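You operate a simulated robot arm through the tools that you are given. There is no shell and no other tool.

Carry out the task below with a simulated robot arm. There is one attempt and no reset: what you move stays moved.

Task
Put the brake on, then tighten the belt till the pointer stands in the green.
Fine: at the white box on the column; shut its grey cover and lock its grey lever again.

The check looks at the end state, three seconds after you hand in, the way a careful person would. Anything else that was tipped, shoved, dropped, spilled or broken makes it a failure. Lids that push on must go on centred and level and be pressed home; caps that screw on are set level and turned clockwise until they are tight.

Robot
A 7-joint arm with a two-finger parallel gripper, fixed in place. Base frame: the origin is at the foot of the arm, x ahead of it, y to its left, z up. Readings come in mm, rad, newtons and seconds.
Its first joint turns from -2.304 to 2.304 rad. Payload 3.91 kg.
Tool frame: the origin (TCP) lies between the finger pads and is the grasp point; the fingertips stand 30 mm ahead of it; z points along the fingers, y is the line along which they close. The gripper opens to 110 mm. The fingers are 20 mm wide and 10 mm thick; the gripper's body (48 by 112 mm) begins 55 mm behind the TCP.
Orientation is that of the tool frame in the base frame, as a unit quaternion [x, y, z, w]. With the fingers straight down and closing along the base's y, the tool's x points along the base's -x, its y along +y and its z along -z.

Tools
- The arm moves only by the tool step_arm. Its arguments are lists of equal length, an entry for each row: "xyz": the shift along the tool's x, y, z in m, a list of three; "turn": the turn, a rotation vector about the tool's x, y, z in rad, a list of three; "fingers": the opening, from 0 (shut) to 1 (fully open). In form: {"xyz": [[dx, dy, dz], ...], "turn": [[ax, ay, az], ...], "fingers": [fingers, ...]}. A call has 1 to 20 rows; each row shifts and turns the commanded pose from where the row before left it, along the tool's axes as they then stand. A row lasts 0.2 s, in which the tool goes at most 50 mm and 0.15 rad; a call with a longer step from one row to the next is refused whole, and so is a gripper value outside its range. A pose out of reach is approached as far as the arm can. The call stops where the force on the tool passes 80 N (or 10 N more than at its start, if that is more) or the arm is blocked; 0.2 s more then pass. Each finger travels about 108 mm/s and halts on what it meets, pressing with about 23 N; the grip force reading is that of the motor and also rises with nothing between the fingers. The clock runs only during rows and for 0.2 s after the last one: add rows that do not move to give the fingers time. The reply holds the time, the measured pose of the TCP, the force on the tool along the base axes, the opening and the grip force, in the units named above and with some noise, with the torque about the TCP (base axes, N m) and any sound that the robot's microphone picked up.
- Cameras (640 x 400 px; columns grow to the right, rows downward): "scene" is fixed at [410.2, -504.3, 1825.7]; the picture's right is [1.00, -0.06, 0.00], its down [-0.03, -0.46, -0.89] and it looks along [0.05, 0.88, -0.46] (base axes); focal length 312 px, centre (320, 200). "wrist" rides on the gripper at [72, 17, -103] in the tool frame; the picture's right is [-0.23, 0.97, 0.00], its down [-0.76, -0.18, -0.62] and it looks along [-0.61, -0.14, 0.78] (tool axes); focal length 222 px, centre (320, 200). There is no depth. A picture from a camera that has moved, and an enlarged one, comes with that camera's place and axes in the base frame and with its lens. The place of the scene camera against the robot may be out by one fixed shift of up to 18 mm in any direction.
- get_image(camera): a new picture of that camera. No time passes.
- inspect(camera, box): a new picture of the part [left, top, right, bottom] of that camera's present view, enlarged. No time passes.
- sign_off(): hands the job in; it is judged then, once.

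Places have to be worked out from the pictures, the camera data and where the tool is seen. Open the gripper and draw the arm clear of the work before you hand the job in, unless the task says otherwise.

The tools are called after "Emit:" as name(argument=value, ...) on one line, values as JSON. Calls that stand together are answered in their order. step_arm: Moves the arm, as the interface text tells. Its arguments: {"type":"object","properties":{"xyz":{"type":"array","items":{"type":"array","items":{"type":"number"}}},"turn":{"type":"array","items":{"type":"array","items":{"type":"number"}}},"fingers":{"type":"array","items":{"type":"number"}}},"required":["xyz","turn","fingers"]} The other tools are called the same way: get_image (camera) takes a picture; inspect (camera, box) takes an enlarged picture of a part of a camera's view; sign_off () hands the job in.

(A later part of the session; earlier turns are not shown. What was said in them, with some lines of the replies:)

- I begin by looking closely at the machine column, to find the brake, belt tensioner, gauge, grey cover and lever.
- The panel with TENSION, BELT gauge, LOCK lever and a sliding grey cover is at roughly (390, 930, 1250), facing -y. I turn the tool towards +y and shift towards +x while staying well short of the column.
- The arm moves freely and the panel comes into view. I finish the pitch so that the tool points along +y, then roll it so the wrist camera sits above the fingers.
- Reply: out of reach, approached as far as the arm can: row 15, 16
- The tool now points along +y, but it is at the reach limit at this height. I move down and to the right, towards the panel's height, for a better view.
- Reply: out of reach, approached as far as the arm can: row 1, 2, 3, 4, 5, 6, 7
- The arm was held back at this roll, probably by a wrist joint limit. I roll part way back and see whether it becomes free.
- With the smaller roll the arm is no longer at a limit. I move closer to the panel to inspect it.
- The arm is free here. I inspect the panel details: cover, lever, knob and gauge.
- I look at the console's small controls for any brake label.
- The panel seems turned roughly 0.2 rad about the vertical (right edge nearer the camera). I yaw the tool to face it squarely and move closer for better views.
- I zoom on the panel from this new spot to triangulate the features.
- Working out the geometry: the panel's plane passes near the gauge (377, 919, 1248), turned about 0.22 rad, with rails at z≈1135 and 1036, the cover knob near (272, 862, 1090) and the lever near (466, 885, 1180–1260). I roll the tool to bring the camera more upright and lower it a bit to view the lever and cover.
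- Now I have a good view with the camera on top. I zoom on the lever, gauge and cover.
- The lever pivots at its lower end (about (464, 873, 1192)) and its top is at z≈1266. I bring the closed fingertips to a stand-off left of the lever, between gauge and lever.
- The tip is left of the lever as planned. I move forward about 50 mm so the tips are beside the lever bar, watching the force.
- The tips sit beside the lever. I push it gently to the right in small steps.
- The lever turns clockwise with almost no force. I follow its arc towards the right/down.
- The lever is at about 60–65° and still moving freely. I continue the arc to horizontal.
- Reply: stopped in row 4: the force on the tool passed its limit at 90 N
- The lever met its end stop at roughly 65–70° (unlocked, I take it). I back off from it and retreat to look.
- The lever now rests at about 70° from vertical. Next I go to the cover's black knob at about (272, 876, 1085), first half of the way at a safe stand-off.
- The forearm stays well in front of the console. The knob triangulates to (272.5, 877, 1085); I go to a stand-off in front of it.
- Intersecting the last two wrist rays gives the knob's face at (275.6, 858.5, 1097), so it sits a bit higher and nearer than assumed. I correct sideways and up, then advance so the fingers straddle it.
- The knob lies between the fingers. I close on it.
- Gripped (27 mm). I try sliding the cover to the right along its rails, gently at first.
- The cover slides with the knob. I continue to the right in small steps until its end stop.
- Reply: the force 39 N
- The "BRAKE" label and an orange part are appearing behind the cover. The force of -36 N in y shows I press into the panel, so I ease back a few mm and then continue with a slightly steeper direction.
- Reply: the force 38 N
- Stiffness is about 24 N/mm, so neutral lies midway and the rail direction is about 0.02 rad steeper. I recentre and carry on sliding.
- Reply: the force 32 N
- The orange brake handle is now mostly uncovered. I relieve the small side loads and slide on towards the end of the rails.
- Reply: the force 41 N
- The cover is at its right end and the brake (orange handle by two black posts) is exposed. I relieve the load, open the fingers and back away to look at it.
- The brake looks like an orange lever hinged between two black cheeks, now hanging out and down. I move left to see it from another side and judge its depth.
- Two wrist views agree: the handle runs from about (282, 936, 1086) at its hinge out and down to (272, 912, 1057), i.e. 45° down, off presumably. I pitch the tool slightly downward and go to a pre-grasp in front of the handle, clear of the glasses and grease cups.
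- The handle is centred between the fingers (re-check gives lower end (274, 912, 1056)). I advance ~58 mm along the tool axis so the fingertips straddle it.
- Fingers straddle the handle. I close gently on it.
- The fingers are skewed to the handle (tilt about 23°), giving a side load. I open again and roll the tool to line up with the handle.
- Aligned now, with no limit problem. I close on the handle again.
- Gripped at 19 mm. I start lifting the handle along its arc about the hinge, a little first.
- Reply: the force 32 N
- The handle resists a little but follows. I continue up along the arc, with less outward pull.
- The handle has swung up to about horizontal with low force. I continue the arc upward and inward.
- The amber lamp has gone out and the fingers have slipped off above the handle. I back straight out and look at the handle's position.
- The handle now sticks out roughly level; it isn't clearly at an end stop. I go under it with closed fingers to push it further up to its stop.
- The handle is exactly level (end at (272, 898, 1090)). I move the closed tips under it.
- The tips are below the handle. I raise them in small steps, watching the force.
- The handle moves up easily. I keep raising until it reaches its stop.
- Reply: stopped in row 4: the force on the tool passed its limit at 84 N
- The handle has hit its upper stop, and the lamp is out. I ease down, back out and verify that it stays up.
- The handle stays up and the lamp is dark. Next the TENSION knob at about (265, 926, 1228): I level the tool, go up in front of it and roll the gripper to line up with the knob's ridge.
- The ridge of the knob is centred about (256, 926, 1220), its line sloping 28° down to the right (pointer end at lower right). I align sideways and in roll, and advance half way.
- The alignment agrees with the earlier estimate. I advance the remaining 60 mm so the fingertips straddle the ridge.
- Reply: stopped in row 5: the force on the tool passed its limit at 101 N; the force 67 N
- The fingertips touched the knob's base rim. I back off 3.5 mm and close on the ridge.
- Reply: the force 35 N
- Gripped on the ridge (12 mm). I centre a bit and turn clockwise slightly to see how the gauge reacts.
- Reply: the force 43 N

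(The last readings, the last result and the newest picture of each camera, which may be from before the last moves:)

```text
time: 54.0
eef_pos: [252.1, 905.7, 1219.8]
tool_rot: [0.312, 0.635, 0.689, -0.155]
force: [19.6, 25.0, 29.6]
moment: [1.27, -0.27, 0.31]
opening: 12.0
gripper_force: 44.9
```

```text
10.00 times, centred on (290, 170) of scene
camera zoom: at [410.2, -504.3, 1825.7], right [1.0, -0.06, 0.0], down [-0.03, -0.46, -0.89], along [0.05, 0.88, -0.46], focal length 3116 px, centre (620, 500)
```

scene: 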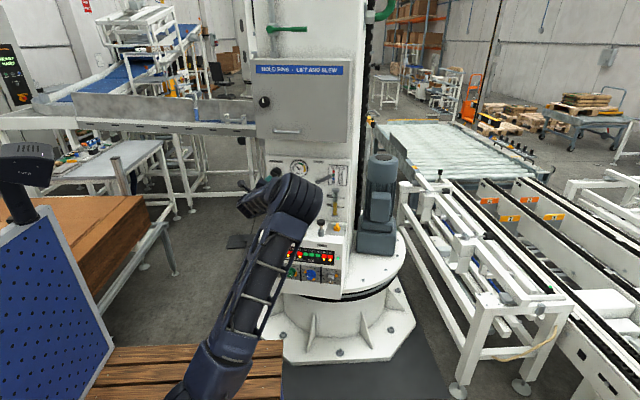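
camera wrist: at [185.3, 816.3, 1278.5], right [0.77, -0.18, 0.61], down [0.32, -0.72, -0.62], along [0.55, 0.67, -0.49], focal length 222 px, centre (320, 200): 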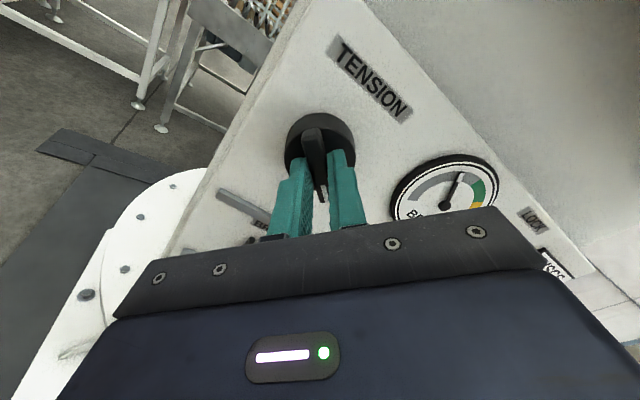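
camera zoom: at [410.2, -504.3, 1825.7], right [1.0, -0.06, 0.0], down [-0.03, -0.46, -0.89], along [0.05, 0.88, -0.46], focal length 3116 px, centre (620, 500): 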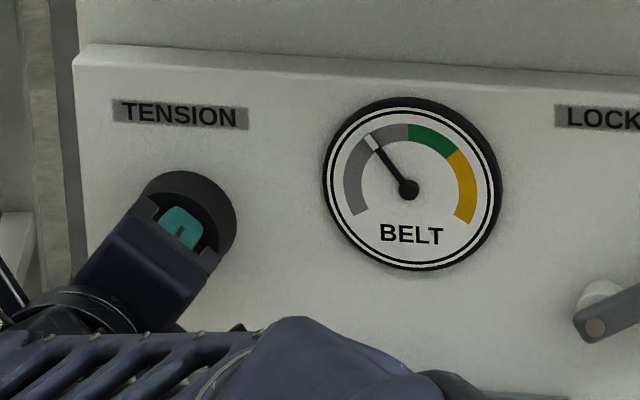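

Clockwise raises the reading: the pointer went from about -55° to -39°; green spans roughly 0° to +55°. I relieve the side load and turn on, about another 0.3 rad.

Emit:
step_arm(xyz=[[0, 0.002, 0.001], [0, 0, 0], [0, 0, 0], [0, 0, 0], [0, 0, 0]], turn=[[0, 0, 0], [0, 0, 0.075], [0, 0, 0.075], [0, 0, 0.075], [0, 0, 0.075]], fingers=[0.02, 0.02, 0.02, 0.02, 0.02])

Emit:
inspect(camera="scene", box=[260, 150, 320, 190])

Emit:
get_image(camera="wrist")

```text
time: 55.2
eef_pos: [252.4, 905.9, 1220.3]
tool_rot: [0.403, 0.583, 0.657, -0.257]
force: [6.6, -6.1, 6.3]
moment: [0.99, -0.21, -0.05]
opening: 11.9
gripper_force: 45.6
```

```text
10.00 times, centred on (290, 170) of scene
camera zoom: at [410.2, -504.3, 1825.7], right [1.0, -0.06, 0.0], down [-0.03, -0.46, -0.89], along [0.05, 0.88, -0.46], focal length 3116 px, centre (620, 500)
```

zoom: 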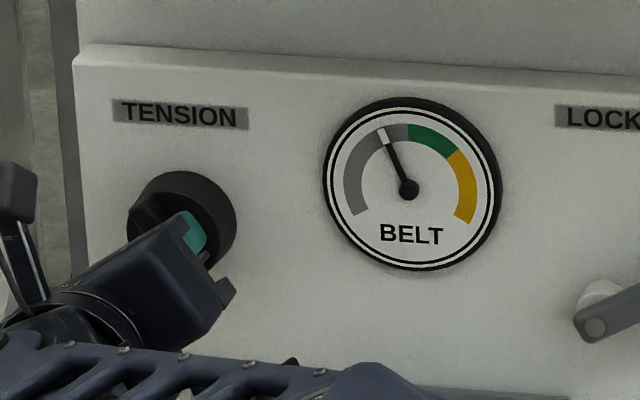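

```text
taken
camera wrist: at [204.5, 811.8, 1289.7], right [0.91, -0.21, 0.35], down [0.13, -0.67, -0.73], along [0.39, 0.71, -0.59], focal length 222 px, centre (320, 200)
```

wrist: 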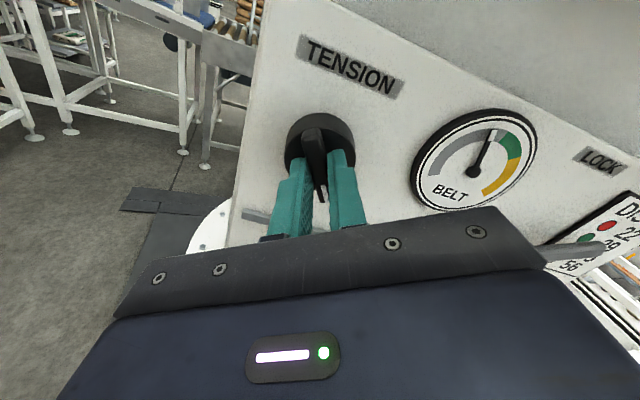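

The pointer is at about -24° now. I keep turning clockwise in this grip as far as the wrist comfortably allows.

Emit:
step_arm(xyz=[[0, 0, 0], [0, 0, 0], [0, 0, 0], [0, 0, 0], [0, 0, 0], [0, 0, 0]], turn=[[0, 0, 0.08], [0, 0, 0.08], [0, 0, 0.08], [0, 0, 0.08], [0, 0, 0.08], [0, 0, 0.08]], fingers=[0.02, 0.02, 0.02, 0.02, 0.02, 0.02])

Emit:
inspect(camera="scene", box=[260, 150, 320, 190])

Emit:
get_image(camera="wrist")

```text
time: 56.6
eef_pos: [254.2, 905.5, 1218.6]
tool_rot: [0.53, 0.47, 0.577, -0.406]
force: [0.0, -30.8, -19.2]
moment: [-0.24, 0.06, -0.44]
opening: 11.7
gripper_force: 44.5
```

```text
10.00 times, centred on (290, 170) of scene
camera zoom: at [410.2, -504.3, 1825.7], right [1.0, -0.06, 0.0], down [-0.03, -0.46, -0.89], along [0.05, 0.88, -0.46], focal length 3116 px, centre (620, 500)
```

zoom: 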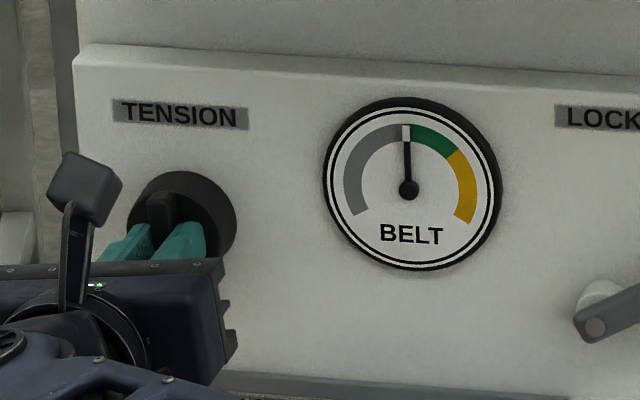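

```text
taken
camera wrist: at [238.6, 803.9, 1294.0], right [0.97, -0.23, -0.12], down [-0.23, -0.59, -0.77], along [0.11, 0.78, -0.62], focal length 222 px, centre (320, 200)
```

wrist: 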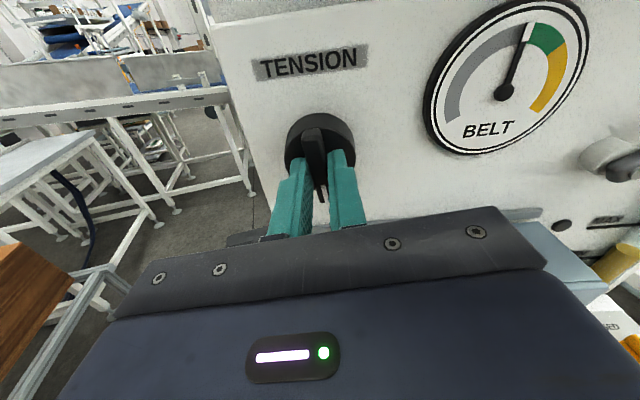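

The pointer is at about -3°, just short of green. I relieve side loads and keep turning, watching for the reach limit.

Emit:
step_arm(xyz=[[-0.0008, 0, -0.0012], [0, 0, 0], [0, 0, 0], [0, 0, 0]], turn=[[0, 0, 0], [0, 0, 0.08], [0, 0, 0.08], [0, 0, 0.08]], fingers=[0.02, 0.02, 0.02, 0.02])

Emit:
inspect(camera="scene", box=[260, 150, 320, 190])

```text
time: 57.6
eef_pos: [252.6, 906.2, 1220.6]
tool_rot: [0.582, 0.404, 0.524, -0.473]
force: [-8.8, 0.8, -11.1]
moment: [0.48, -0.12, -0.16]
opening: 11.9
gripper_force: 44.6
```

```text
10.00 times, centred on (290, 170) of scene
camera zoom: at [410.2, -504.3, 1825.7], right [1.0, -0.06, 0.0], down [-0.03, -0.46, -0.89], along [0.05, 0.88, -0.46], focal length 3116 px, centre (620, 500)
```

zoom: 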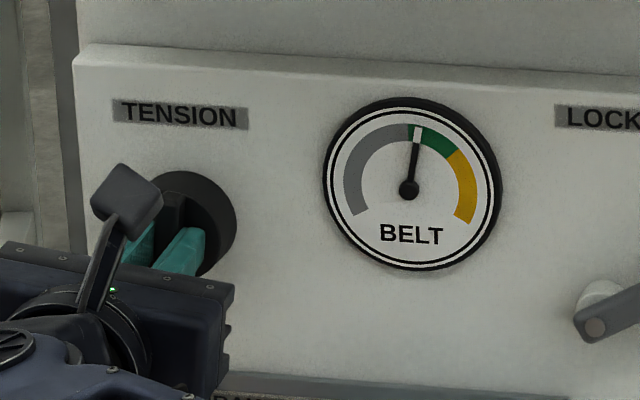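

The pointer is entering the green (+9°). I turn another ~0.3 rad to get to the middle of the band.

Emit:
step_arm(xyz=[[0, 0, 0], [0, 0, 0], [0, 0, 0], [0, 0, 0]], turn=[[0, 0, 0.08], [0, 0, 0.08], [0, 0, 0.08], [0, 0, 0.06]], fingers=[0.02, 0.02, 0.02, 0.02])

Emit:
inspect(camera="scene", box=[260, 150, 320, 190])

Emit:
get_image(camera="wrist")

Emit:
get_image(camera="scene")

```text
time: 58.6
eef_pos: [253.0, 905.0, 1219.6]
tool_rot: [0.636, 0.312, 0.449, -0.545]
force: [-10.6, 15.8, -5.5]
moment: [-0.36, 0.07, 0.3]
opening: 12.0
gripper_force: 44.8
```

```text
10.00 times, centred on (290, 170) of scene
camera zoom: at [410.2, -504.3, 1825.7], right [1.0, -0.06, 0.0], down [-0.03, -0.46, -0.89], along [0.05, 0.88, -0.46], focal length 3116 px, centre (620, 500)
```

zoom: 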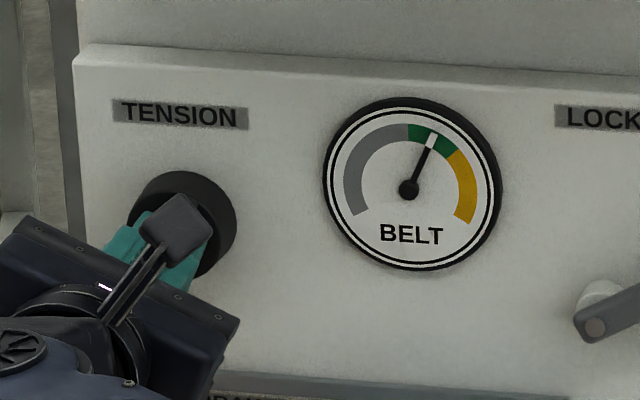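

```text
taken
camera wrist: at [274.0, 795.3, 1279.0], right [0.77, -0.18, -0.61], down [-0.61, -0.5, -0.62], along [-0.19, 0.85, -0.5], focal length 222 px, centre (320, 200)
```

wrist: 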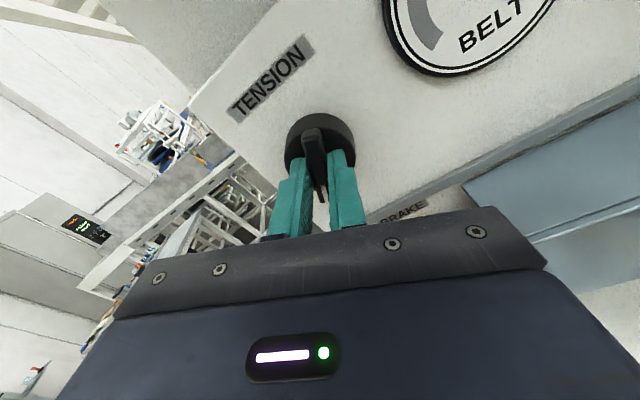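

```text
taken
```

scene: 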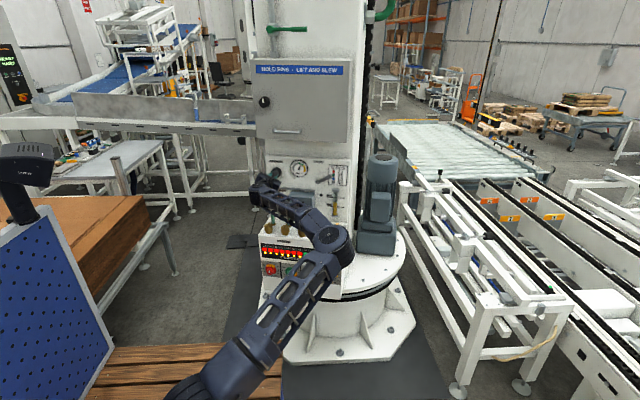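

The pointer is at about +26°, the middle of the green. I open the fingers and back straight off, then check that the reading holds.

Emit:
step_arm(xyz=[[0, 0, 0], [0, 0, 0], [0, 0, -0.02], [0, 0, -0.03], [0, 0, -0.04]], turn=[[0, 0, 0], [0, 0, 0], [0, 0, 0], [0, 0, 0], [0, 0, 0]], fingers=[0.3, 0.35, 0.35, 0.35, 0.35])

Emit:
inspect(camera="scene", box=[260, 150, 360, 240])

Emit:
get_image(camera="wrist")

```text
time: 59.8
eef_pos: [232.8, 819.6, 1218.3]
tool_rot: [0.636, 0.311, 0.449, -0.545]
force: [0.9, 0.5, -0.9]
moment: [0.01, -0.01, -0.02]
opening: 38.7
gripper_force: 0.0
```

```text
4.44 times, centred on (310, 195) of scene
camera zoom: at [410.2, -504.3, 1825.7], right [1.0, -0.06, 0.0], down [-0.03, -0.46, -0.89], along [0.05, 0.88, -0.46], focal length 1385 px, centre (364, 222)
```

zoom: 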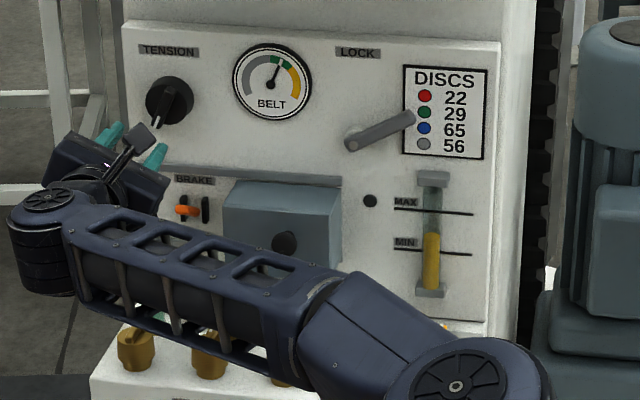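

```text
taken
camera wrist: at [254.0, 707.6, 1278.4], right [0.77, -0.19, -0.61], down [-0.61, -0.5, -0.62], along [-0.19, 0.85, -0.5], focal length 222 px, centre (320, 200)
```

wrist: 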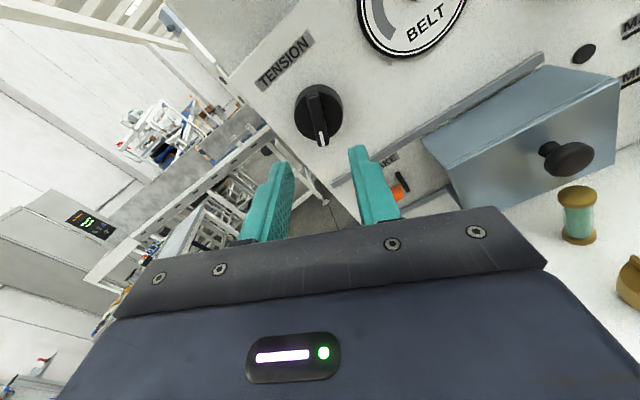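

The reading holds in the green. Now I go back to the cover's knob to slide it shut; first roll back and move to a pre-grasp in front of it.

Emit:
step_arm(xyz=[[0, 0, -0.005], [0, 0, -0.005], [0, 0, -0.005], [0, 0, -0.005], [0, 0, -0.005], [0, 0, -0.005], [-0.0275, 0.0153, 0], [-0.0275, 0.0153, 0], [-0.0275, 0.0153, 0], [-0.0275, 0.0153, 0], [-0.0275, 0.0153, 0], [-0.0275, 0.0153, 0]], turn=[[0, 0, -0.14], [0, 0, -0.14], [0, 0, -0.14], [0, 0, -0.14], [0, 0, -0.14], [0, 0, -0.1], [0, 0, 0], [0, 0, 0], [0, 0, 0], [0, 0, 0], [0, 0, 0], [0, 0, 0]], fingers=[0.45, 0.45, 0.45, 0.45, 0.45, 0.45, 0.45, 0.45, 0.45, 0.45, 0.45, 0.45])

Emit:
get_image(camera="wrist")

Emit:
get_image(camera="scene")

```text
time: 62.4
eef_pos: [367.8, 753.3, 1102.0]
tool_rot: [0.463, 0.535, 0.626, -0.327]
force: [0.5, 0.0, -0.1]
moment: [-0.03, 0.01, -0.05]
opening: 49.4
gripper_force: 0.1
```

```text
taken
camera wrist: at [333.7, 655.6, 1176.1], right [0.96, -0.23, 0.14], down [-0.03, -0.63, -0.77], along [0.27, 0.74, -0.62], focal length 222 px, centre (320, 200)
```

wrist: 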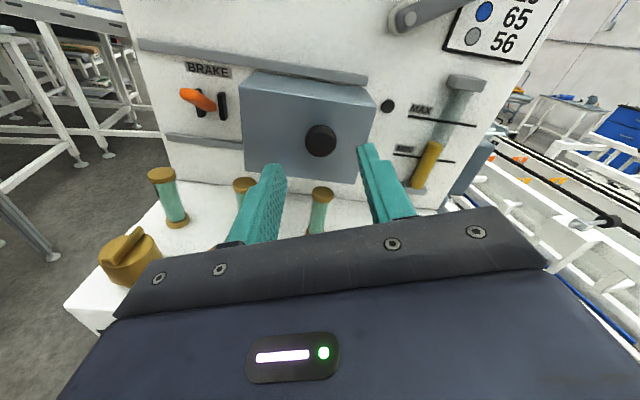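

```text
taken
```

scene: 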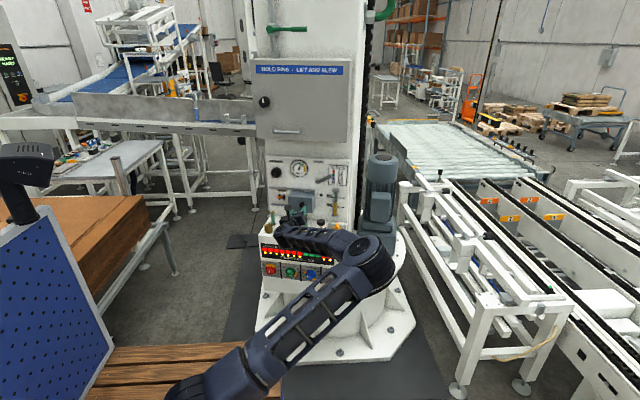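

The cover knob is at (387, 833, 1097), straight ahead. I advance around it and close.

Emit:
step_arm(xyz=[[-0.0039, -0.002, 0.01], [0, 0, 0.015], [0, 0, 0.015], [0, 0, 0.014], [0, 0, 0.009], [0, 0, 0], [0, 0, 0], [0, 0, 0]], turn=[[0, 0, 0], [0, 0, 0], [0, 0, 0], [0, 0, 0], [0, 0, 0], [0, 0, 0], [0, 0, 0], [0, 0, 0]], fingers=[0.45, 0.45, 0.45, 0.45, 0.45, 0.1, 0.1, 0.1])

Emit:
inspect(camera="wrist", box=[100, 20, 500, 250])

```text
time: 64.2
eef_pos: [381.3, 816.3, 1096.2]
tool_rot: [0.464, 0.535, 0.625, -0.328]
force: [2.8, 1.7, 3.1]
moment: [0.05, -0.11, -0.08]
opening: 26.9
gripper_force: 45.4
```

```text
1.60 times, centred on (300, 135) of wrist
camera zoom: at [347.7, 718.4, 1169.6], right [0.96, -0.23, 0.14], down [-0.04, -0.63, -0.77], along [0.27, 0.74, -0.62], focal length 355 px, centre (352, 304)
```

zoom: 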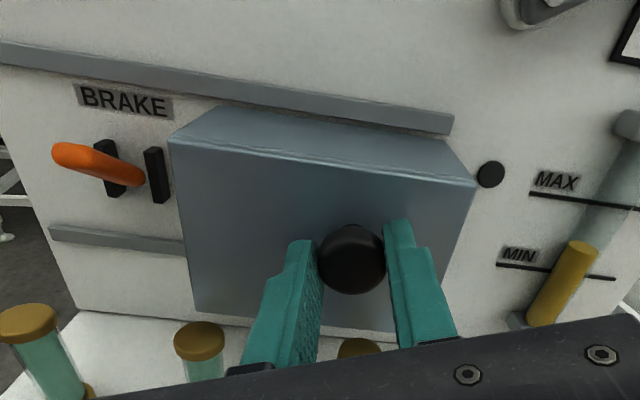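

The cover's knob is gripped and the brake handle is clearly up. I slide the cover left in small steps, watching the force for any touch with the handle.

Emit:
step_arm(xyz=[[0.0022, -0.0056, -0.0001], [0.0022, -0.0056, -0.0001], [0.0022, -0.0056, -0.0001], [0.0022, -0.0056, -0.0001], [0.0022, -0.0056, -0.0001], [0.0022, -0.0056, -0.0001]], turn=[[0, 0, 0], [0, 0, 0], [0, 0, 0], [0, 0, 0], [0, 0, 0], [0, 0, 0]], fingers=[0.1, 0.1, 0.1, 0.1, 0.1, 0.1])

Emit:
inspect(camera="wrist", box=[100, 20, 500, 250])

```text
time: 65.6
eef_pos: [346.9, 824.2, 1096.0]
tool_rot: [0.465, 0.535, 0.625, -0.328]
force: [4.3, 16.6, 4.8]
moment: [0.11, -0.1, 0.01]
opening: 27.1
gripper_force: 44.9
```

```text
1.60 times, centred on (300, 135) of wrist
camera zoom: at [312.8, 726.7, 1169.6], right [0.96, -0.23, 0.14], down [-0.04, -0.63, -0.77], along [0.27, 0.74, -0.62], focal length 355 px, centre (352, 304)
```

zoom: 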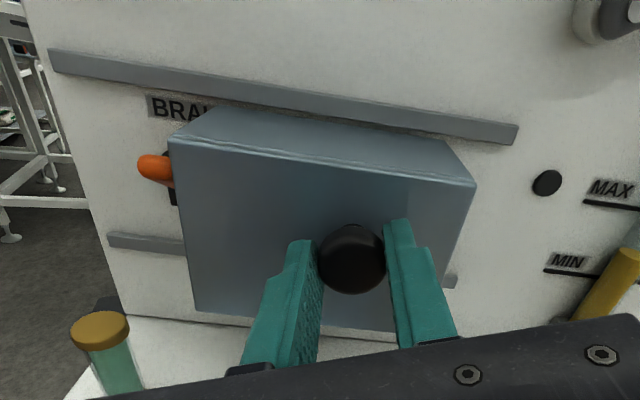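

It slides well and passes over the handle. I trim 0.7 mm forward and continue.

Emit:
step_arm(xyz=[[0.0022, -0.0056, 0.0006], [0.0022, -0.0056, 0.0], [0.0022, -0.0056, 0.0], [0.0022, -0.0056, 0.0], [0.0022, -0.0056, 0.0], [0.0022, -0.0056, 0.0]], turn=[[0, 0, 0], [0, 0, 0], [0, 0, 0], [0, 0, 0], [0, 0, 0], [0, 0, 0]], fingers=[0.1, 0.1, 0.1, 0.1, 0.1, 0.1])

Emit:
inspect(camera="wrist", box=[100, 20, 500, 250])

```text
time: 67.0
eef_pos: [309.9, 832.9, 1095.4]
tool_rot: [0.465, 0.535, 0.625, -0.327]
force: [-0.7, -1.6, 1.6]
moment: [0.09, -0.13, 0.12]
opening: 26.6
gripper_force: 44.6
```

```text
1.60 times, centred on (300, 135) of wrist
camera zoom: at [276.7, 735.3, 1169.7], right [0.96, -0.23, 0.14], down [-0.03, -0.64, -0.77], along [0.27, 0.74, -0.62], focal length 355 px, centre (352, 304)
```

zoom: 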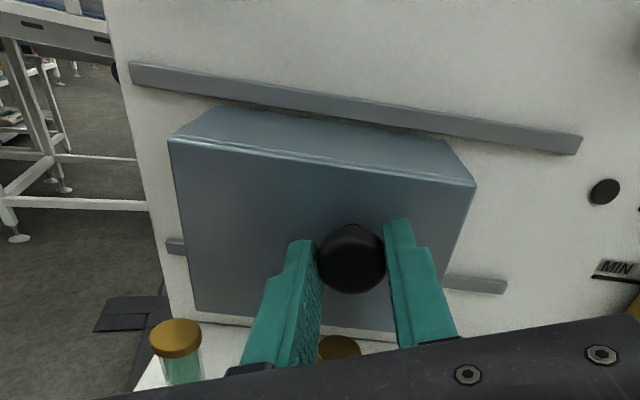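

No obstruction. About 40 mm remain; I continue, then finish in small steps against the stop.

Emit:
step_arm(xyz=[[0.0022, -0.0056, 0.0], [0.0022, -0.0056, 0.0], [0.0022, -0.0056, 0.0], [0.0022, -0.0056, 0.0], [0.0022, -0.0056, 0.0], [0.0015, -0.0037, 0.0], [0.0011, -0.0028, 0.0], [0.0011, -0.0028, 0.0]], turn=[[0, 0, 0], [0, 0, 0], [0, 0, 0], [0, 0, 0], [0, 0, 0], [0, 0, 0], [0, 0, 0], [0, 0, 0]], fingers=[0.1, 0.1, 0.1, 0.1, 0.1, 0.1, 0.1, 0.1])

Emit:
inspect(camera="wrist", box=[100, 20, 500, 250])

Emit:
inspect(camera="scene", box=[260, 150, 360, 240])

```text
time: 68.8
eef_pos: [271.1, 842.4, 1096.9]
tool_rot: [0.464, 0.535, 0.626, -0.327]
force: [-0.7, 0.7, 5.1]
moment: [0.13, -0.08, 0.01]
opening: 27.0
gripper_force: 45.5
```

```text
1.60 times, centred on (300, 135) of wrist
camera zoom: at [238.4, 744.4, 1169.5], right [0.96, -0.23, 0.14], down [-0.04, -0.63, -0.77], along [0.27, 0.74, -0.62], focal length 355 px, centre (352, 304)
```

zoom: 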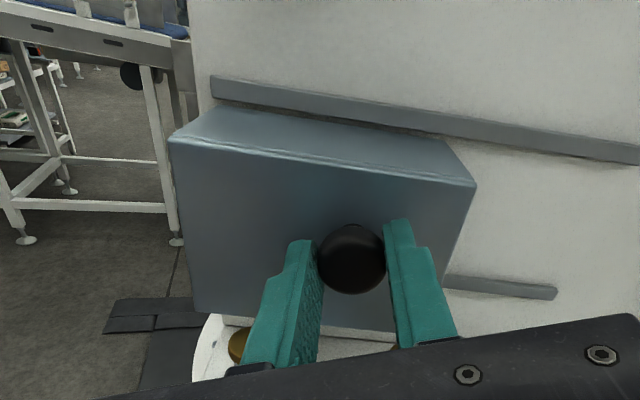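

```text
4.44 times, centred on (310, 195) of scene
camera zoom: at [410.2, -504.3, 1825.7], right [1.0, -0.06, 0.0], down [-0.03, -0.46, -0.89], along [0.05, 0.88, -0.46], focal length 1385 px, centre (364, 222)
```

zoom: 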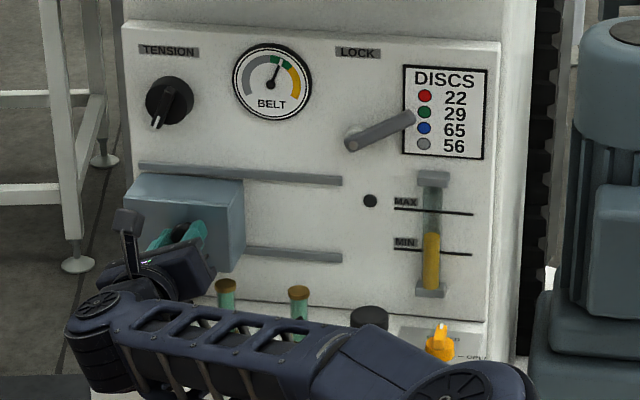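

The cover is back at practically its starting place. I press it left a little more to be sure it is at its stop.

Emit:
step_arm(xyz=[[0.0006, -0.0014, 0.0], [0.0006, -0.0014, 0.0], [0.0006, -0.0014, 0.0]], turn=[[0, 0, 0], [0, 0, 0], [0, 0, 0]], fingers=[0.1, 0.1, 0.1])

```text
time: 69.6
eef_pos: [271.0, 843.2, 1094.9]
tool_rot: [0.466, 0.533, 0.626, -0.326]
force: [20.8, -31.0, 3.5]
moment: [0.01, -0.14, -0.67]
opening: 26.9
gripper_force: 45.2
```

The stop is felt (x force 21 N, no more travel): the cover is shut. I relieve, release the knob and retreat.

Emit:
step_arm(xyz=[[-0.001, 0.0026, -0.0008], [0, 0, 0], [0, 0, 0], [0, 0, -0.02], [0, 0, -0.03], [0, 0, -0.03]], turn=[[0, 0, 0], [0, 0, 0], [0, 0, 0], [0, 0, 0], [0, 0, 0], [0, 0, 0]], fingers=[0.1, 0.45, 0.45, 0.45, 0.45, 0.45])

Emit:
get_image(camera="wrist")

Emit:
get_image(camera="scene")

```text
time: 71.0
eef_pos: [249.4, 763.5, 1097.8]
tool_rot: [0.465, 0.535, 0.625, -0.327]
force: [0.3, -1.1, 0.8]
moment: [-0.02, 0.0, 0.0]
opening: 49.3
gripper_force: 0.0
```

```text
taken
camera wrist: at [216.2, 666.2, 1171.1], right [0.96, -0.23, 0.14], down [-0.04, -0.64, -0.77], along [0.27, 0.74, -0.62], focal length 222 px, centre (320, 200)
```

wrist: 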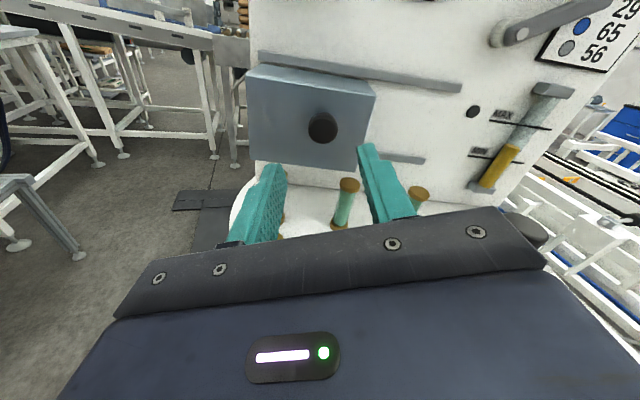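

```text
taken
```

scene: 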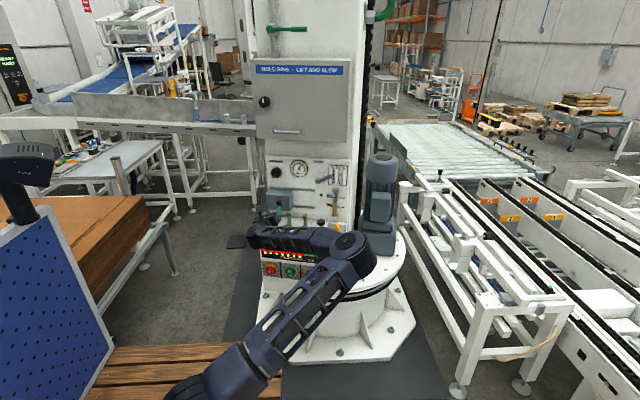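

The cover is shut. Next I bring closed fingers to a stand-off below-right of the lock lever, to push it back up to vertical.

Emit:
step_arm(xyz=[[-0.0014, 0.0284, 0], [-0.0014, 0.0284, 0], [-0.0014, 0.0284, 0], [-0.0014, 0.0284, 0], [-0.0014, 0.0284, 0], [-0.0014, 0.0284, 0], [-0.0014, 0.0284, 0], [-0.0014, 0.0284, 0], [-0.0014, 0.0284, 0], [0, 0, 0.03]], turn=[[0, 0, 0], [0, 0, 0], [0, 0, 0], [0, 0, 0], [0, 0, 0], [0, 0, 0], [0, 0, 0], [0, 0, 0], [0, 0, 0], [0, 0, 0]], fingers=[0.0, 0.0, 0.0, 0.0, 0.0, 0.0, 0.0, 0.0, 0.0, 0.0])

Emit:
get_image(camera="wrist")

Emit:
get_image(camera="scene")

```text
time: 73.2
eef_pos: [494.8, 737.7, 1178.2]
tool_rot: [0.465, 0.535, 0.626, -0.327]
force: [0.7, -0.7, 0.7]
moment: [-0.01, 0.01, 0.02]
opening: 0.0
gripper_force: 23.0
```

```text
taken
camera wrist: at [460.9, 639.9, 1252.0], right [0.96, -0.23, 0.14], down [-0.04, -0.63, -0.77], along [0.27, 0.74, -0.62], focal length 222 px, centre (320, 200)
```

wrist: 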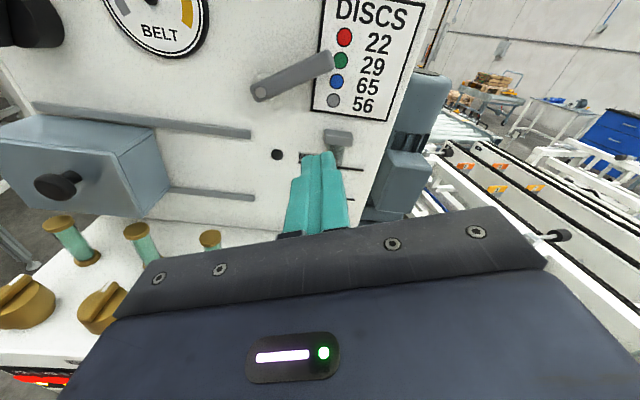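

```text
taken
```

scene: 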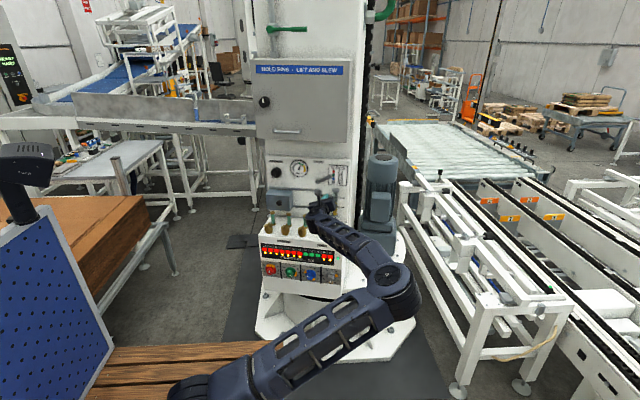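

The tip is a bit near the oil sight-glass block, so I shift 12 mm left and 3 mm up, then advance part way.

Emit:
step_arm(xyz=[[0.007, -0.0096, 0], [0, 0, 0.025], [0, 0, 0.025], [0, 0, 0.02]], turn=[[0, 0, 0], [0, 0, 0], [0, 0, 0], [0, 0, 0]], fingers=[0.0, 0.0, 0.0, 0.0])

Emit:
inspect(camera="wrist", box=[150, 20, 510, 245])

```text
time: 74.2
eef_pos: [500.9, 807.8, 1180.2]
tool_rot: [0.465, 0.534, 0.626, -0.327]
force: [0.4, -0.2, 0.5]
moment: [0.04, -0.02, -0.01]
opening: 0.0
gripper_force: 22.6
```

```text
1.78 times, centred on (330, 132) of wrist
camera zoom: at [466.1, 711.0, 1253.1], right [0.96, -0.23, 0.14], down [-0.03, -0.63, -0.77], along [0.27, 0.74, -0.62], focal length 395 px, centre (302, 320)
```

zoom: 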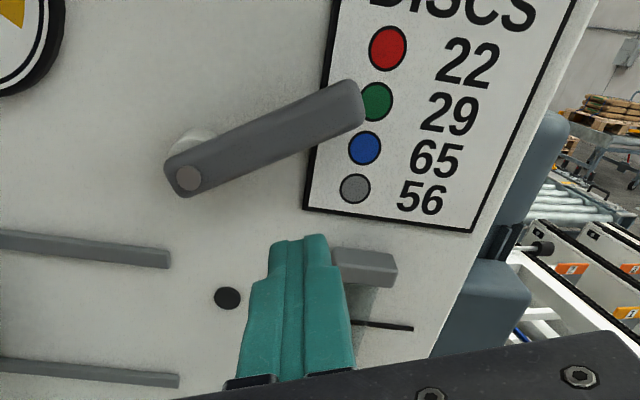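

The sight-glass block is just right of the tip. I shift another 5 mm left and 3 mm up, then advance beside the lever's underside.

Emit:
step_arm(xyz=[[0.0046, -0.0035, 0], [0, 0, 0.013], [0, 0, 0.013], [0, 0, 0.012]], turn=[[0, 0, 0], [0, 0, 0], [0, 0, 0], [0, 0, 0]], fingers=[0.0, 0.0, 0.0, 0.0])

Emit:
inspect(camera="wrist", box=[150, 20, 510, 245])

```text
time: 75.2
eef_pos: [504.2, 847.8, 1183.7]
tool_rot: [0.464, 0.535, 0.625, -0.328]
force: [0.0, 0.1, -0.3]
moment: [-0.01, 0.01, 0.0]
opening: 0.0
gripper_force: 23.2
```

```text
1.78 times, centred on (330, 132) of wrist
camera zoom: at [470.6, 750.0, 1256.9], right [0.96, -0.23, 0.14], down [-0.04, -0.63, -0.77], along [0.27, 0.74, -0.62], focal length 395 px, centre (302, 320)
```

zoom: 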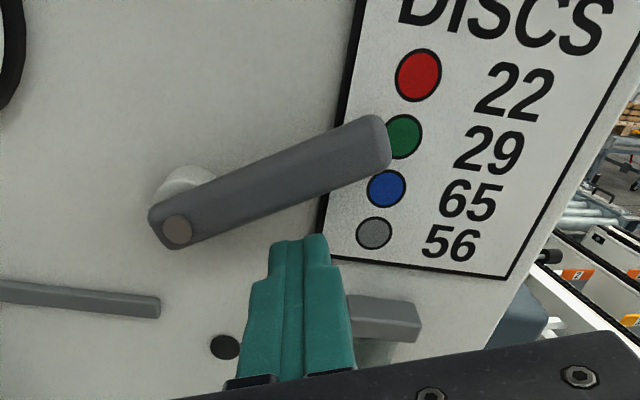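

The tip is just beneath the lever. I push it up and round along its arc, the first half.

Emit:
step_arm(xyz=[[0.0038, 0.0032, 0], [0.0038, 0.0032, 0], [0.0058, 0.0015, 0], [0.0058, 0.0015, 0], [0.006, -0.0001, 0], [0.006, -0.0001, 0]], turn=[[0, 0, 0], [0, 0, 0], [0, 0, 0], [0, 0, 0], [0, 0, 0], [0, 0, 0]], fingers=[0.0, 0.0, 0.0, 0.0, 0.0, 0.0])

Emit:
inspect(camera="wrist", box=[150, 20, 510, 245])

```text
time: 76.6
eef_pos: [501.3, 847.5, 1216.0]
tool_rot: [0.464, 0.535, 0.625, -0.328]
force: [-0.2, -0.3, -0.1]
moment: [0.02, 0.0, -0.03]
opening: 0.4
gripper_force: 22.7
```

```text
1.78 times, centred on (330, 132) of wrist
camera zoom: at [467.3, 749.4, 1289.6], right [0.96, -0.23, 0.14], down [-0.04, -0.63, -0.77], along [0.27, 0.74, -0.62], focal length 395 px, centre (302, 320)
```

zoom: 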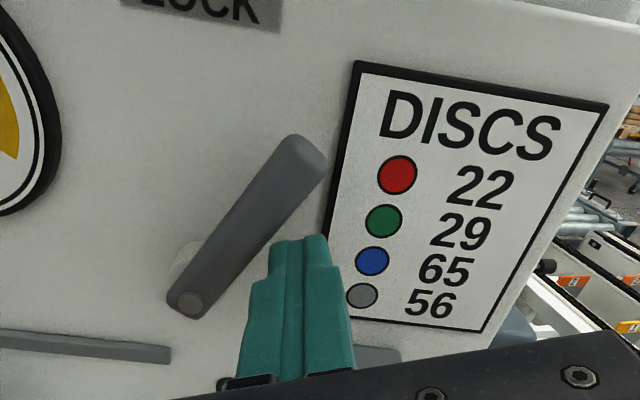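

The lever follows freely (now about 35° from vertical). I continue the arc towards vertical.

Emit:
step_arm(xyz=[[0.0058, -0.0017, 0], [0.0058, -0.0017, 0], [0.0036, -0.0019, 0], [0.0036, -0.0019, 0]], turn=[[0, 0, 0], [0, 0, 0], [0, 0, 0], [0, 0, 0]], fingers=[0.0, 0.0, 0.0, 0.0])

Emit:
inspect(camera="wrist", box=[150, 20, 510, 245])

Emit:
inspect(camera="scene", box=[250, 140, 370, 215])

```text
time: 77.6
eef_pos: [488.9, 849.8, 1230.2]
tool_rot: [0.464, 0.535, 0.626, -0.327]
force: [-0.4, 0.4, 0.2]
moment: [0.0, 0.01, 0.0]
opening: 0.0
gripper_force: 22.6
```

```text
1.78 times, centred on (330, 132) of wrist
camera zoom: at [454.5, 752.6, 1304.1], right [0.96, -0.23, 0.14], down [-0.04, -0.63, -0.77], along [0.27, 0.74, -0.62], focal length 395 px, centre (302, 320)
```

zoom: 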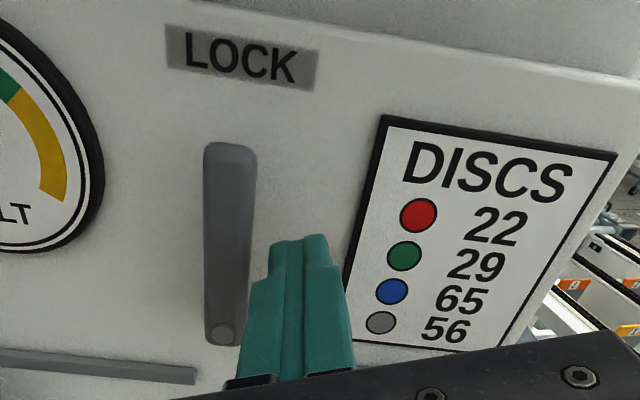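

```text
5.33 times, centred on (310, 178) of scene
camera zoom: at [410.2, -504.3, 1825.7], right [1.0, -0.06, 0.0], down [-0.03, -0.46, -0.89], along [0.05, 0.88, -0.46], focal length 1662 px, centre (373, 320)
```

zoom: 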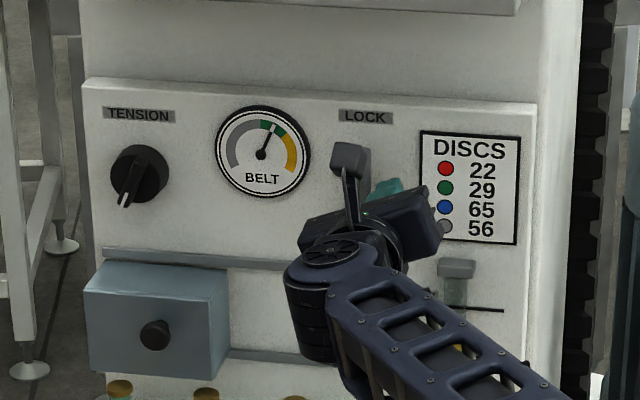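

The lever looks upright again, apparently having snapped home past my finger. I nudge it left a few mm to make sure it is against its locked stop.

Emit:
step_arm(xyz=[[0.0007, -0.0019, 0], [0.0007, -0.0019, 0], [0.0007, -0.0019, 0], [0.0005, -0.0012, 0]], turn=[[0, 0, 0], [0, 0, 0], [0, 0, 0], [0, 0, 0]], fingers=[0.0, 0.0, 0.0, 0.0])

Emit:
inspect(camera="wrist", box=[150, 20, 510, 245])

```text
time: 78.6
eef_pos: [480.0, 850.8, 1229.9]
tool_rot: [0.465, 0.535, 0.625, -0.328]
force: [2.1, 1.8, 0.8]
moment: [0.01, 0.03, -0.05]
opening: 0.0
gripper_force: 23.3
```

```text
1.78 times, centred on (330, 132) of wrist
camera zoom: at [446.9, 753.9, 1304.4], right [0.96, -0.23, 0.14], down [-0.04, -0.63, -0.77], along [0.27, 0.74, -0.62], focal length 395 px, centre (302, 320)
```

zoom: 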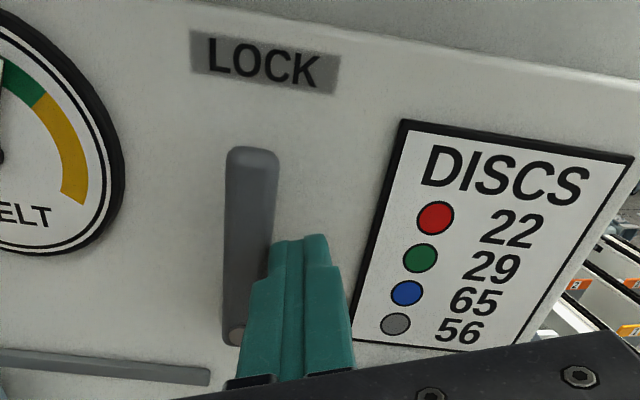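

No change in the lever; contact is just beginning. A few more mm to feel the stop.

Emit:
step_arm(xyz=[[0.0005, -0.0013, 0], [0.0005, -0.0013, 0]], turn=[[0, 0, 0], [0, 0, 0]], fingers=[0.0, 0.0])

Emit:
inspect(camera="wrist", box=[150, 20, 510, 245])

```text
time: 79.2
eef_pos: [480.7, 852.3, 1230.7]
tool_rot: [0.465, 0.534, 0.626, -0.327]
force: [11.5, -6.8, 0.8]
moment: [0.02, 0.05, -0.32]
opening: 0.0
gripper_force: 22.9
```

```text
1.78 times, centred on (330, 132) of wrist
camera zoom: at [446.2, 754.1, 1304.4], right [0.96, -0.23, 0.14], down [-0.04, -0.63, -0.77], along [0.27, 0.74, -0.62], focal length 395 px, centre (302, 320)
```

zoom: 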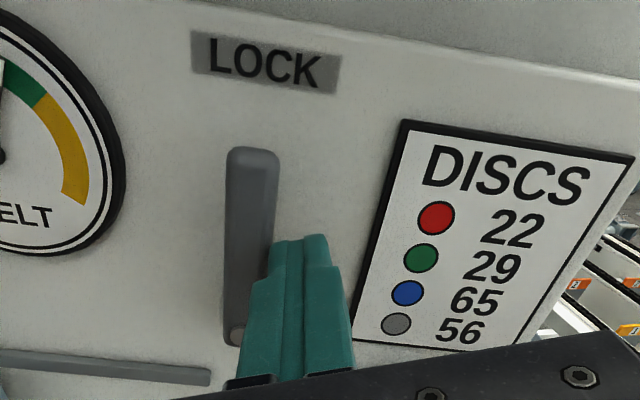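

The lever is hard against its locked (upright) stop. I move off sideways and retreat.

Emit:
step_arm(xyz=[[-0.0022, 0.0056, 0], [-0.0015, 0.0037, -0.01], [0, 0, -0.03], [0, 0, -0.04], [0, 0, -0.04], [0, 0, -0.04]], turn=[[0, 0, 0], [0, 0, 0], [0, 0, 0], [0, 0, 0], [0, 0, 0], [0, 0, 0]], fingers=[0.0, 0.0, 0.0, 0.0, 0.0, 0.0])

Emit:
get_image(camera="wrist")

Emit:
inspect(camera="scene", box=[250, 140, 370, 215])

Emit:
get_image(camera="scene")

```text
time: 80.6
eef_pos: [453.6, 690.3, 1232.1]
tool_rot: [0.464, 0.535, 0.625, -0.327]
force: [0.5, 0.5, -0.4]
moment: [-0.01, -0.02, 0.0]
opening: 0.0
gripper_force: 23.3
```

```text
taken
camera wrist: at [420.4, 593.6, 1305.7], right [0.96, -0.23, 0.14], down [-0.04, -0.63, -0.77], along [0.27, 0.74, -0.62], focal length 222 px, centre (320, 200)
```

wrist: 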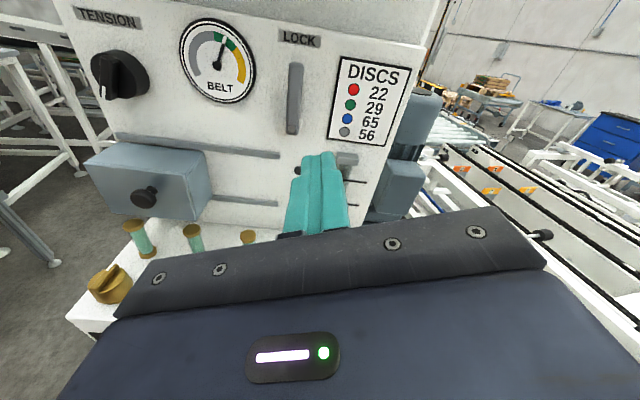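

```text
5.33 times, centred on (310, 178) of scene
camera zoom: at [410.2, -504.3, 1825.7], right [1.0, -0.06, 0.0], down [-0.03, -0.46, -0.89], along [0.05, 0.88, -0.46], focal length 1662 px, centre (373, 320)
```

zoom: 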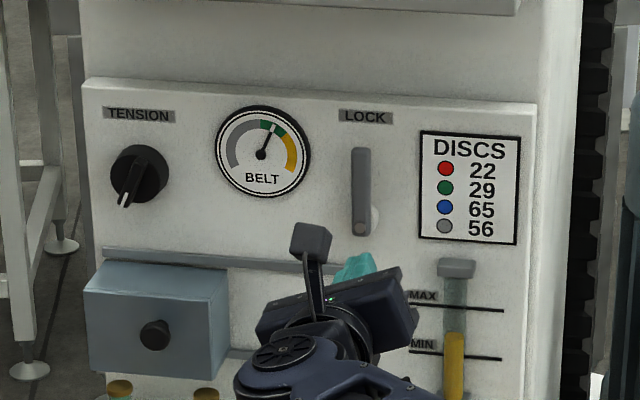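

```text
taken
```

scene: 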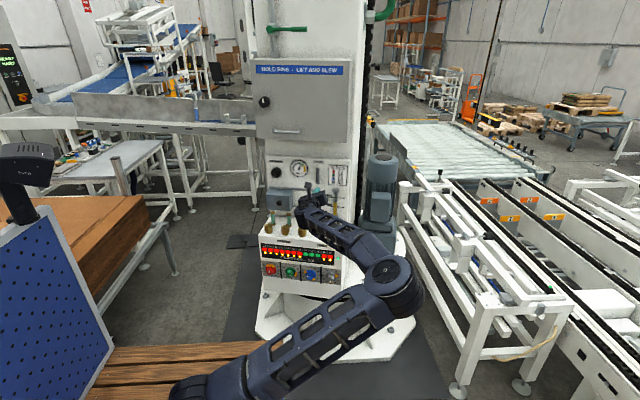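

Lever and cover match their first-picture positions and the pointer is in the green. I open the gripper and draw the arm further clear, then check everything once more.

Emit:
step_arm(xyz=[[0, 0, -0.03], [0, -0.02, -0.03], [0, -0.02, -0.03], [0, -0.02, -0.03], [0, -0.02, -0.03], [0, -0.02, -0.02]], turn=[[0, 0, 0], [0, 0, 0], [0, 0, 0], [0, 0, 0], [0, 0, 0], [0, 0, 0]], fingers=[0.5, 0.5, 0.5, 0.5, 0.5, 0.5])

Emit:
get_image(camera="scene")

Emit:
inspect(camera="scene", box=[250, 140, 370, 215])

Emit:
inspect(camera="scene", box=[250, 200, 370, 300])

Emit:
get_image(camera="wrist")

```text
time: 82.0
eef_pos: [320.9, 548.5, 1195.3]
tool_rot: [0.464, 0.535, 0.625, -0.327]
force: [0.2, 0.1, -0.1]
moment: [-0.05, 0.01, 0.01]
opening: 54.8
gripper_force: 0.0
```

```text
taken
```

scene: 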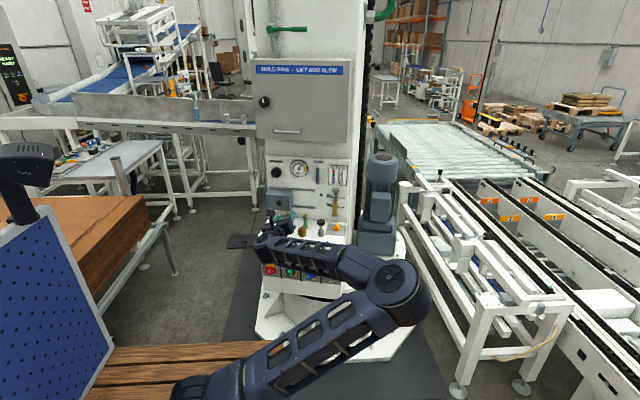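

```text
5.33 times, centred on (310, 178) of scene
camera zoom: at [410.2, -504.3, 1825.7], right [1.0, -0.06, 0.0], down [-0.03, -0.46, -0.89], along [0.05, 0.88, -0.46], focal length 1662 px, centre (373, 320)
```

zoom: 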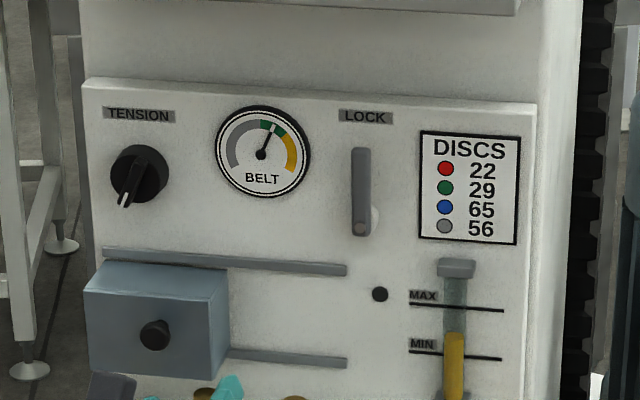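

```text
4.00 times, centred on (310, 250) of scene
camera zoom: at [410.2, -504.3, 1825.7], right [1.0, -0.06, 0.0], down [-0.03, -0.46, -0.89], along [0.05, 0.88, -0.46], focal length 1246 px, centre (360, 0)
```

zoom: 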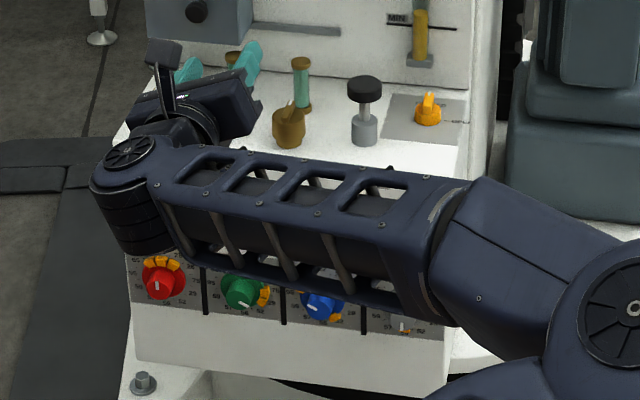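

```text
taken
camera wrist: at [287.2, 452.0, 1268.7], right [0.96, -0.23, 0.14], down [-0.04, -0.63, -0.77], along [0.27, 0.74, -0.62], focal length 222 px, centre (320, 200)
```

wrist: 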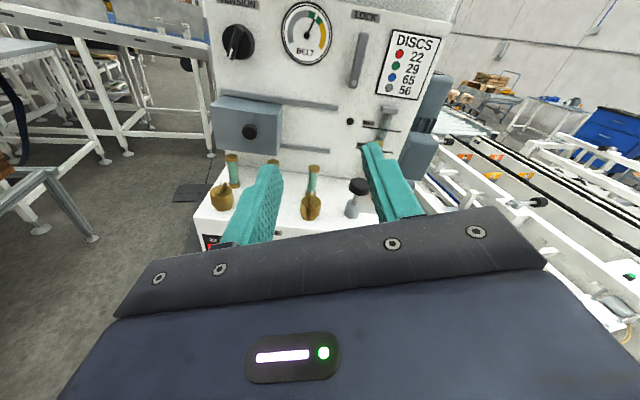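

One last close look at the gauge, lever and cover before handing in.

Emit:
inspect(camera="scene", box=[260, 150, 320, 190])

Emit:
inspect(camera="wrist", box=[190, 0, 450, 230])

```text
10.00 times, centred on (290, 170) of scene
camera zoom: at [410.2, -504.3, 1825.7], right [1.0, -0.06, 0.0], down [-0.03, -0.46, -0.89], along [0.05, 0.88, -0.46], focal length 3116 px, centre (620, 500)
```

zoom: 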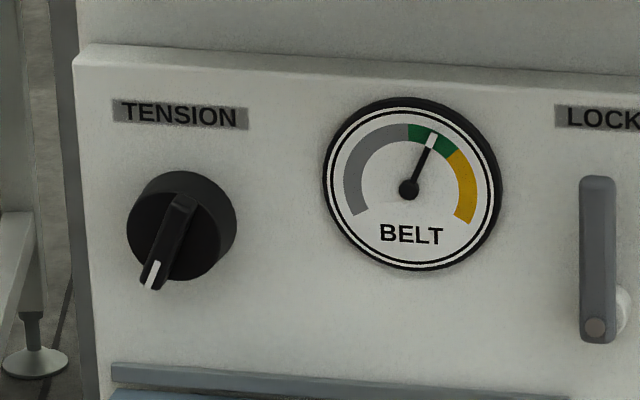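

```text
1.74 times, centred on (320, 115) of wrist
camera zoom: at [287.2, 452.0, 1268.7], right [0.96, -0.23, 0.14], down [-0.04, -0.63, -0.77], along [0.27, 0.74, -0.62], focal length 386 px, centre (320, 348)
```

zoom: 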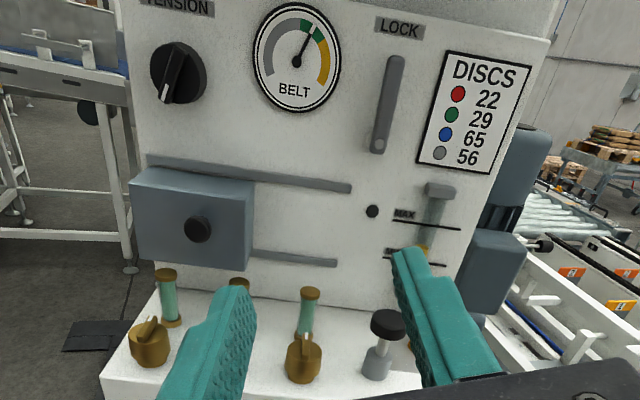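

The pointer stands mid-green and the brake handle was left at its upper stop with the lamp out. The cover is shut, the lever is upright against its locked stop, and nothing else looks disturbed. The gripper is open and the arm is clear, so I hand in.

Emit:
sign_off()

```text
The job is handed in.
```

The brake is on, the belt is tightened into the green, and I've handed the job in; I don't have the check's result.

- **Brake:** the orange handle behind the grey cover is up against its upper stop, and the amber lamp went out as it moved. The handle has no on/off marking. It started in the down position, so I took up to be "on".
- **Belt:** I turned the TENSION knob clockwise until the pointer stood at about the middle of the green band. It stayed there after I let go and after I locked the lever.
- **Cover:** it is slid back to where it started and I felt it reach its stop.
- **Lever:** it is upright again, in its original position, and firm against its stop.

While moving the controls, I pressed the lever, the brake handle and the knob's rim briefly past the 80 N limit, and each time the arm stopped by itself. In the last pictures I saw no damage, and none of the controls I could see had moved; the arm hid part of the console. The gripper is open and the arm is clear of the machine.
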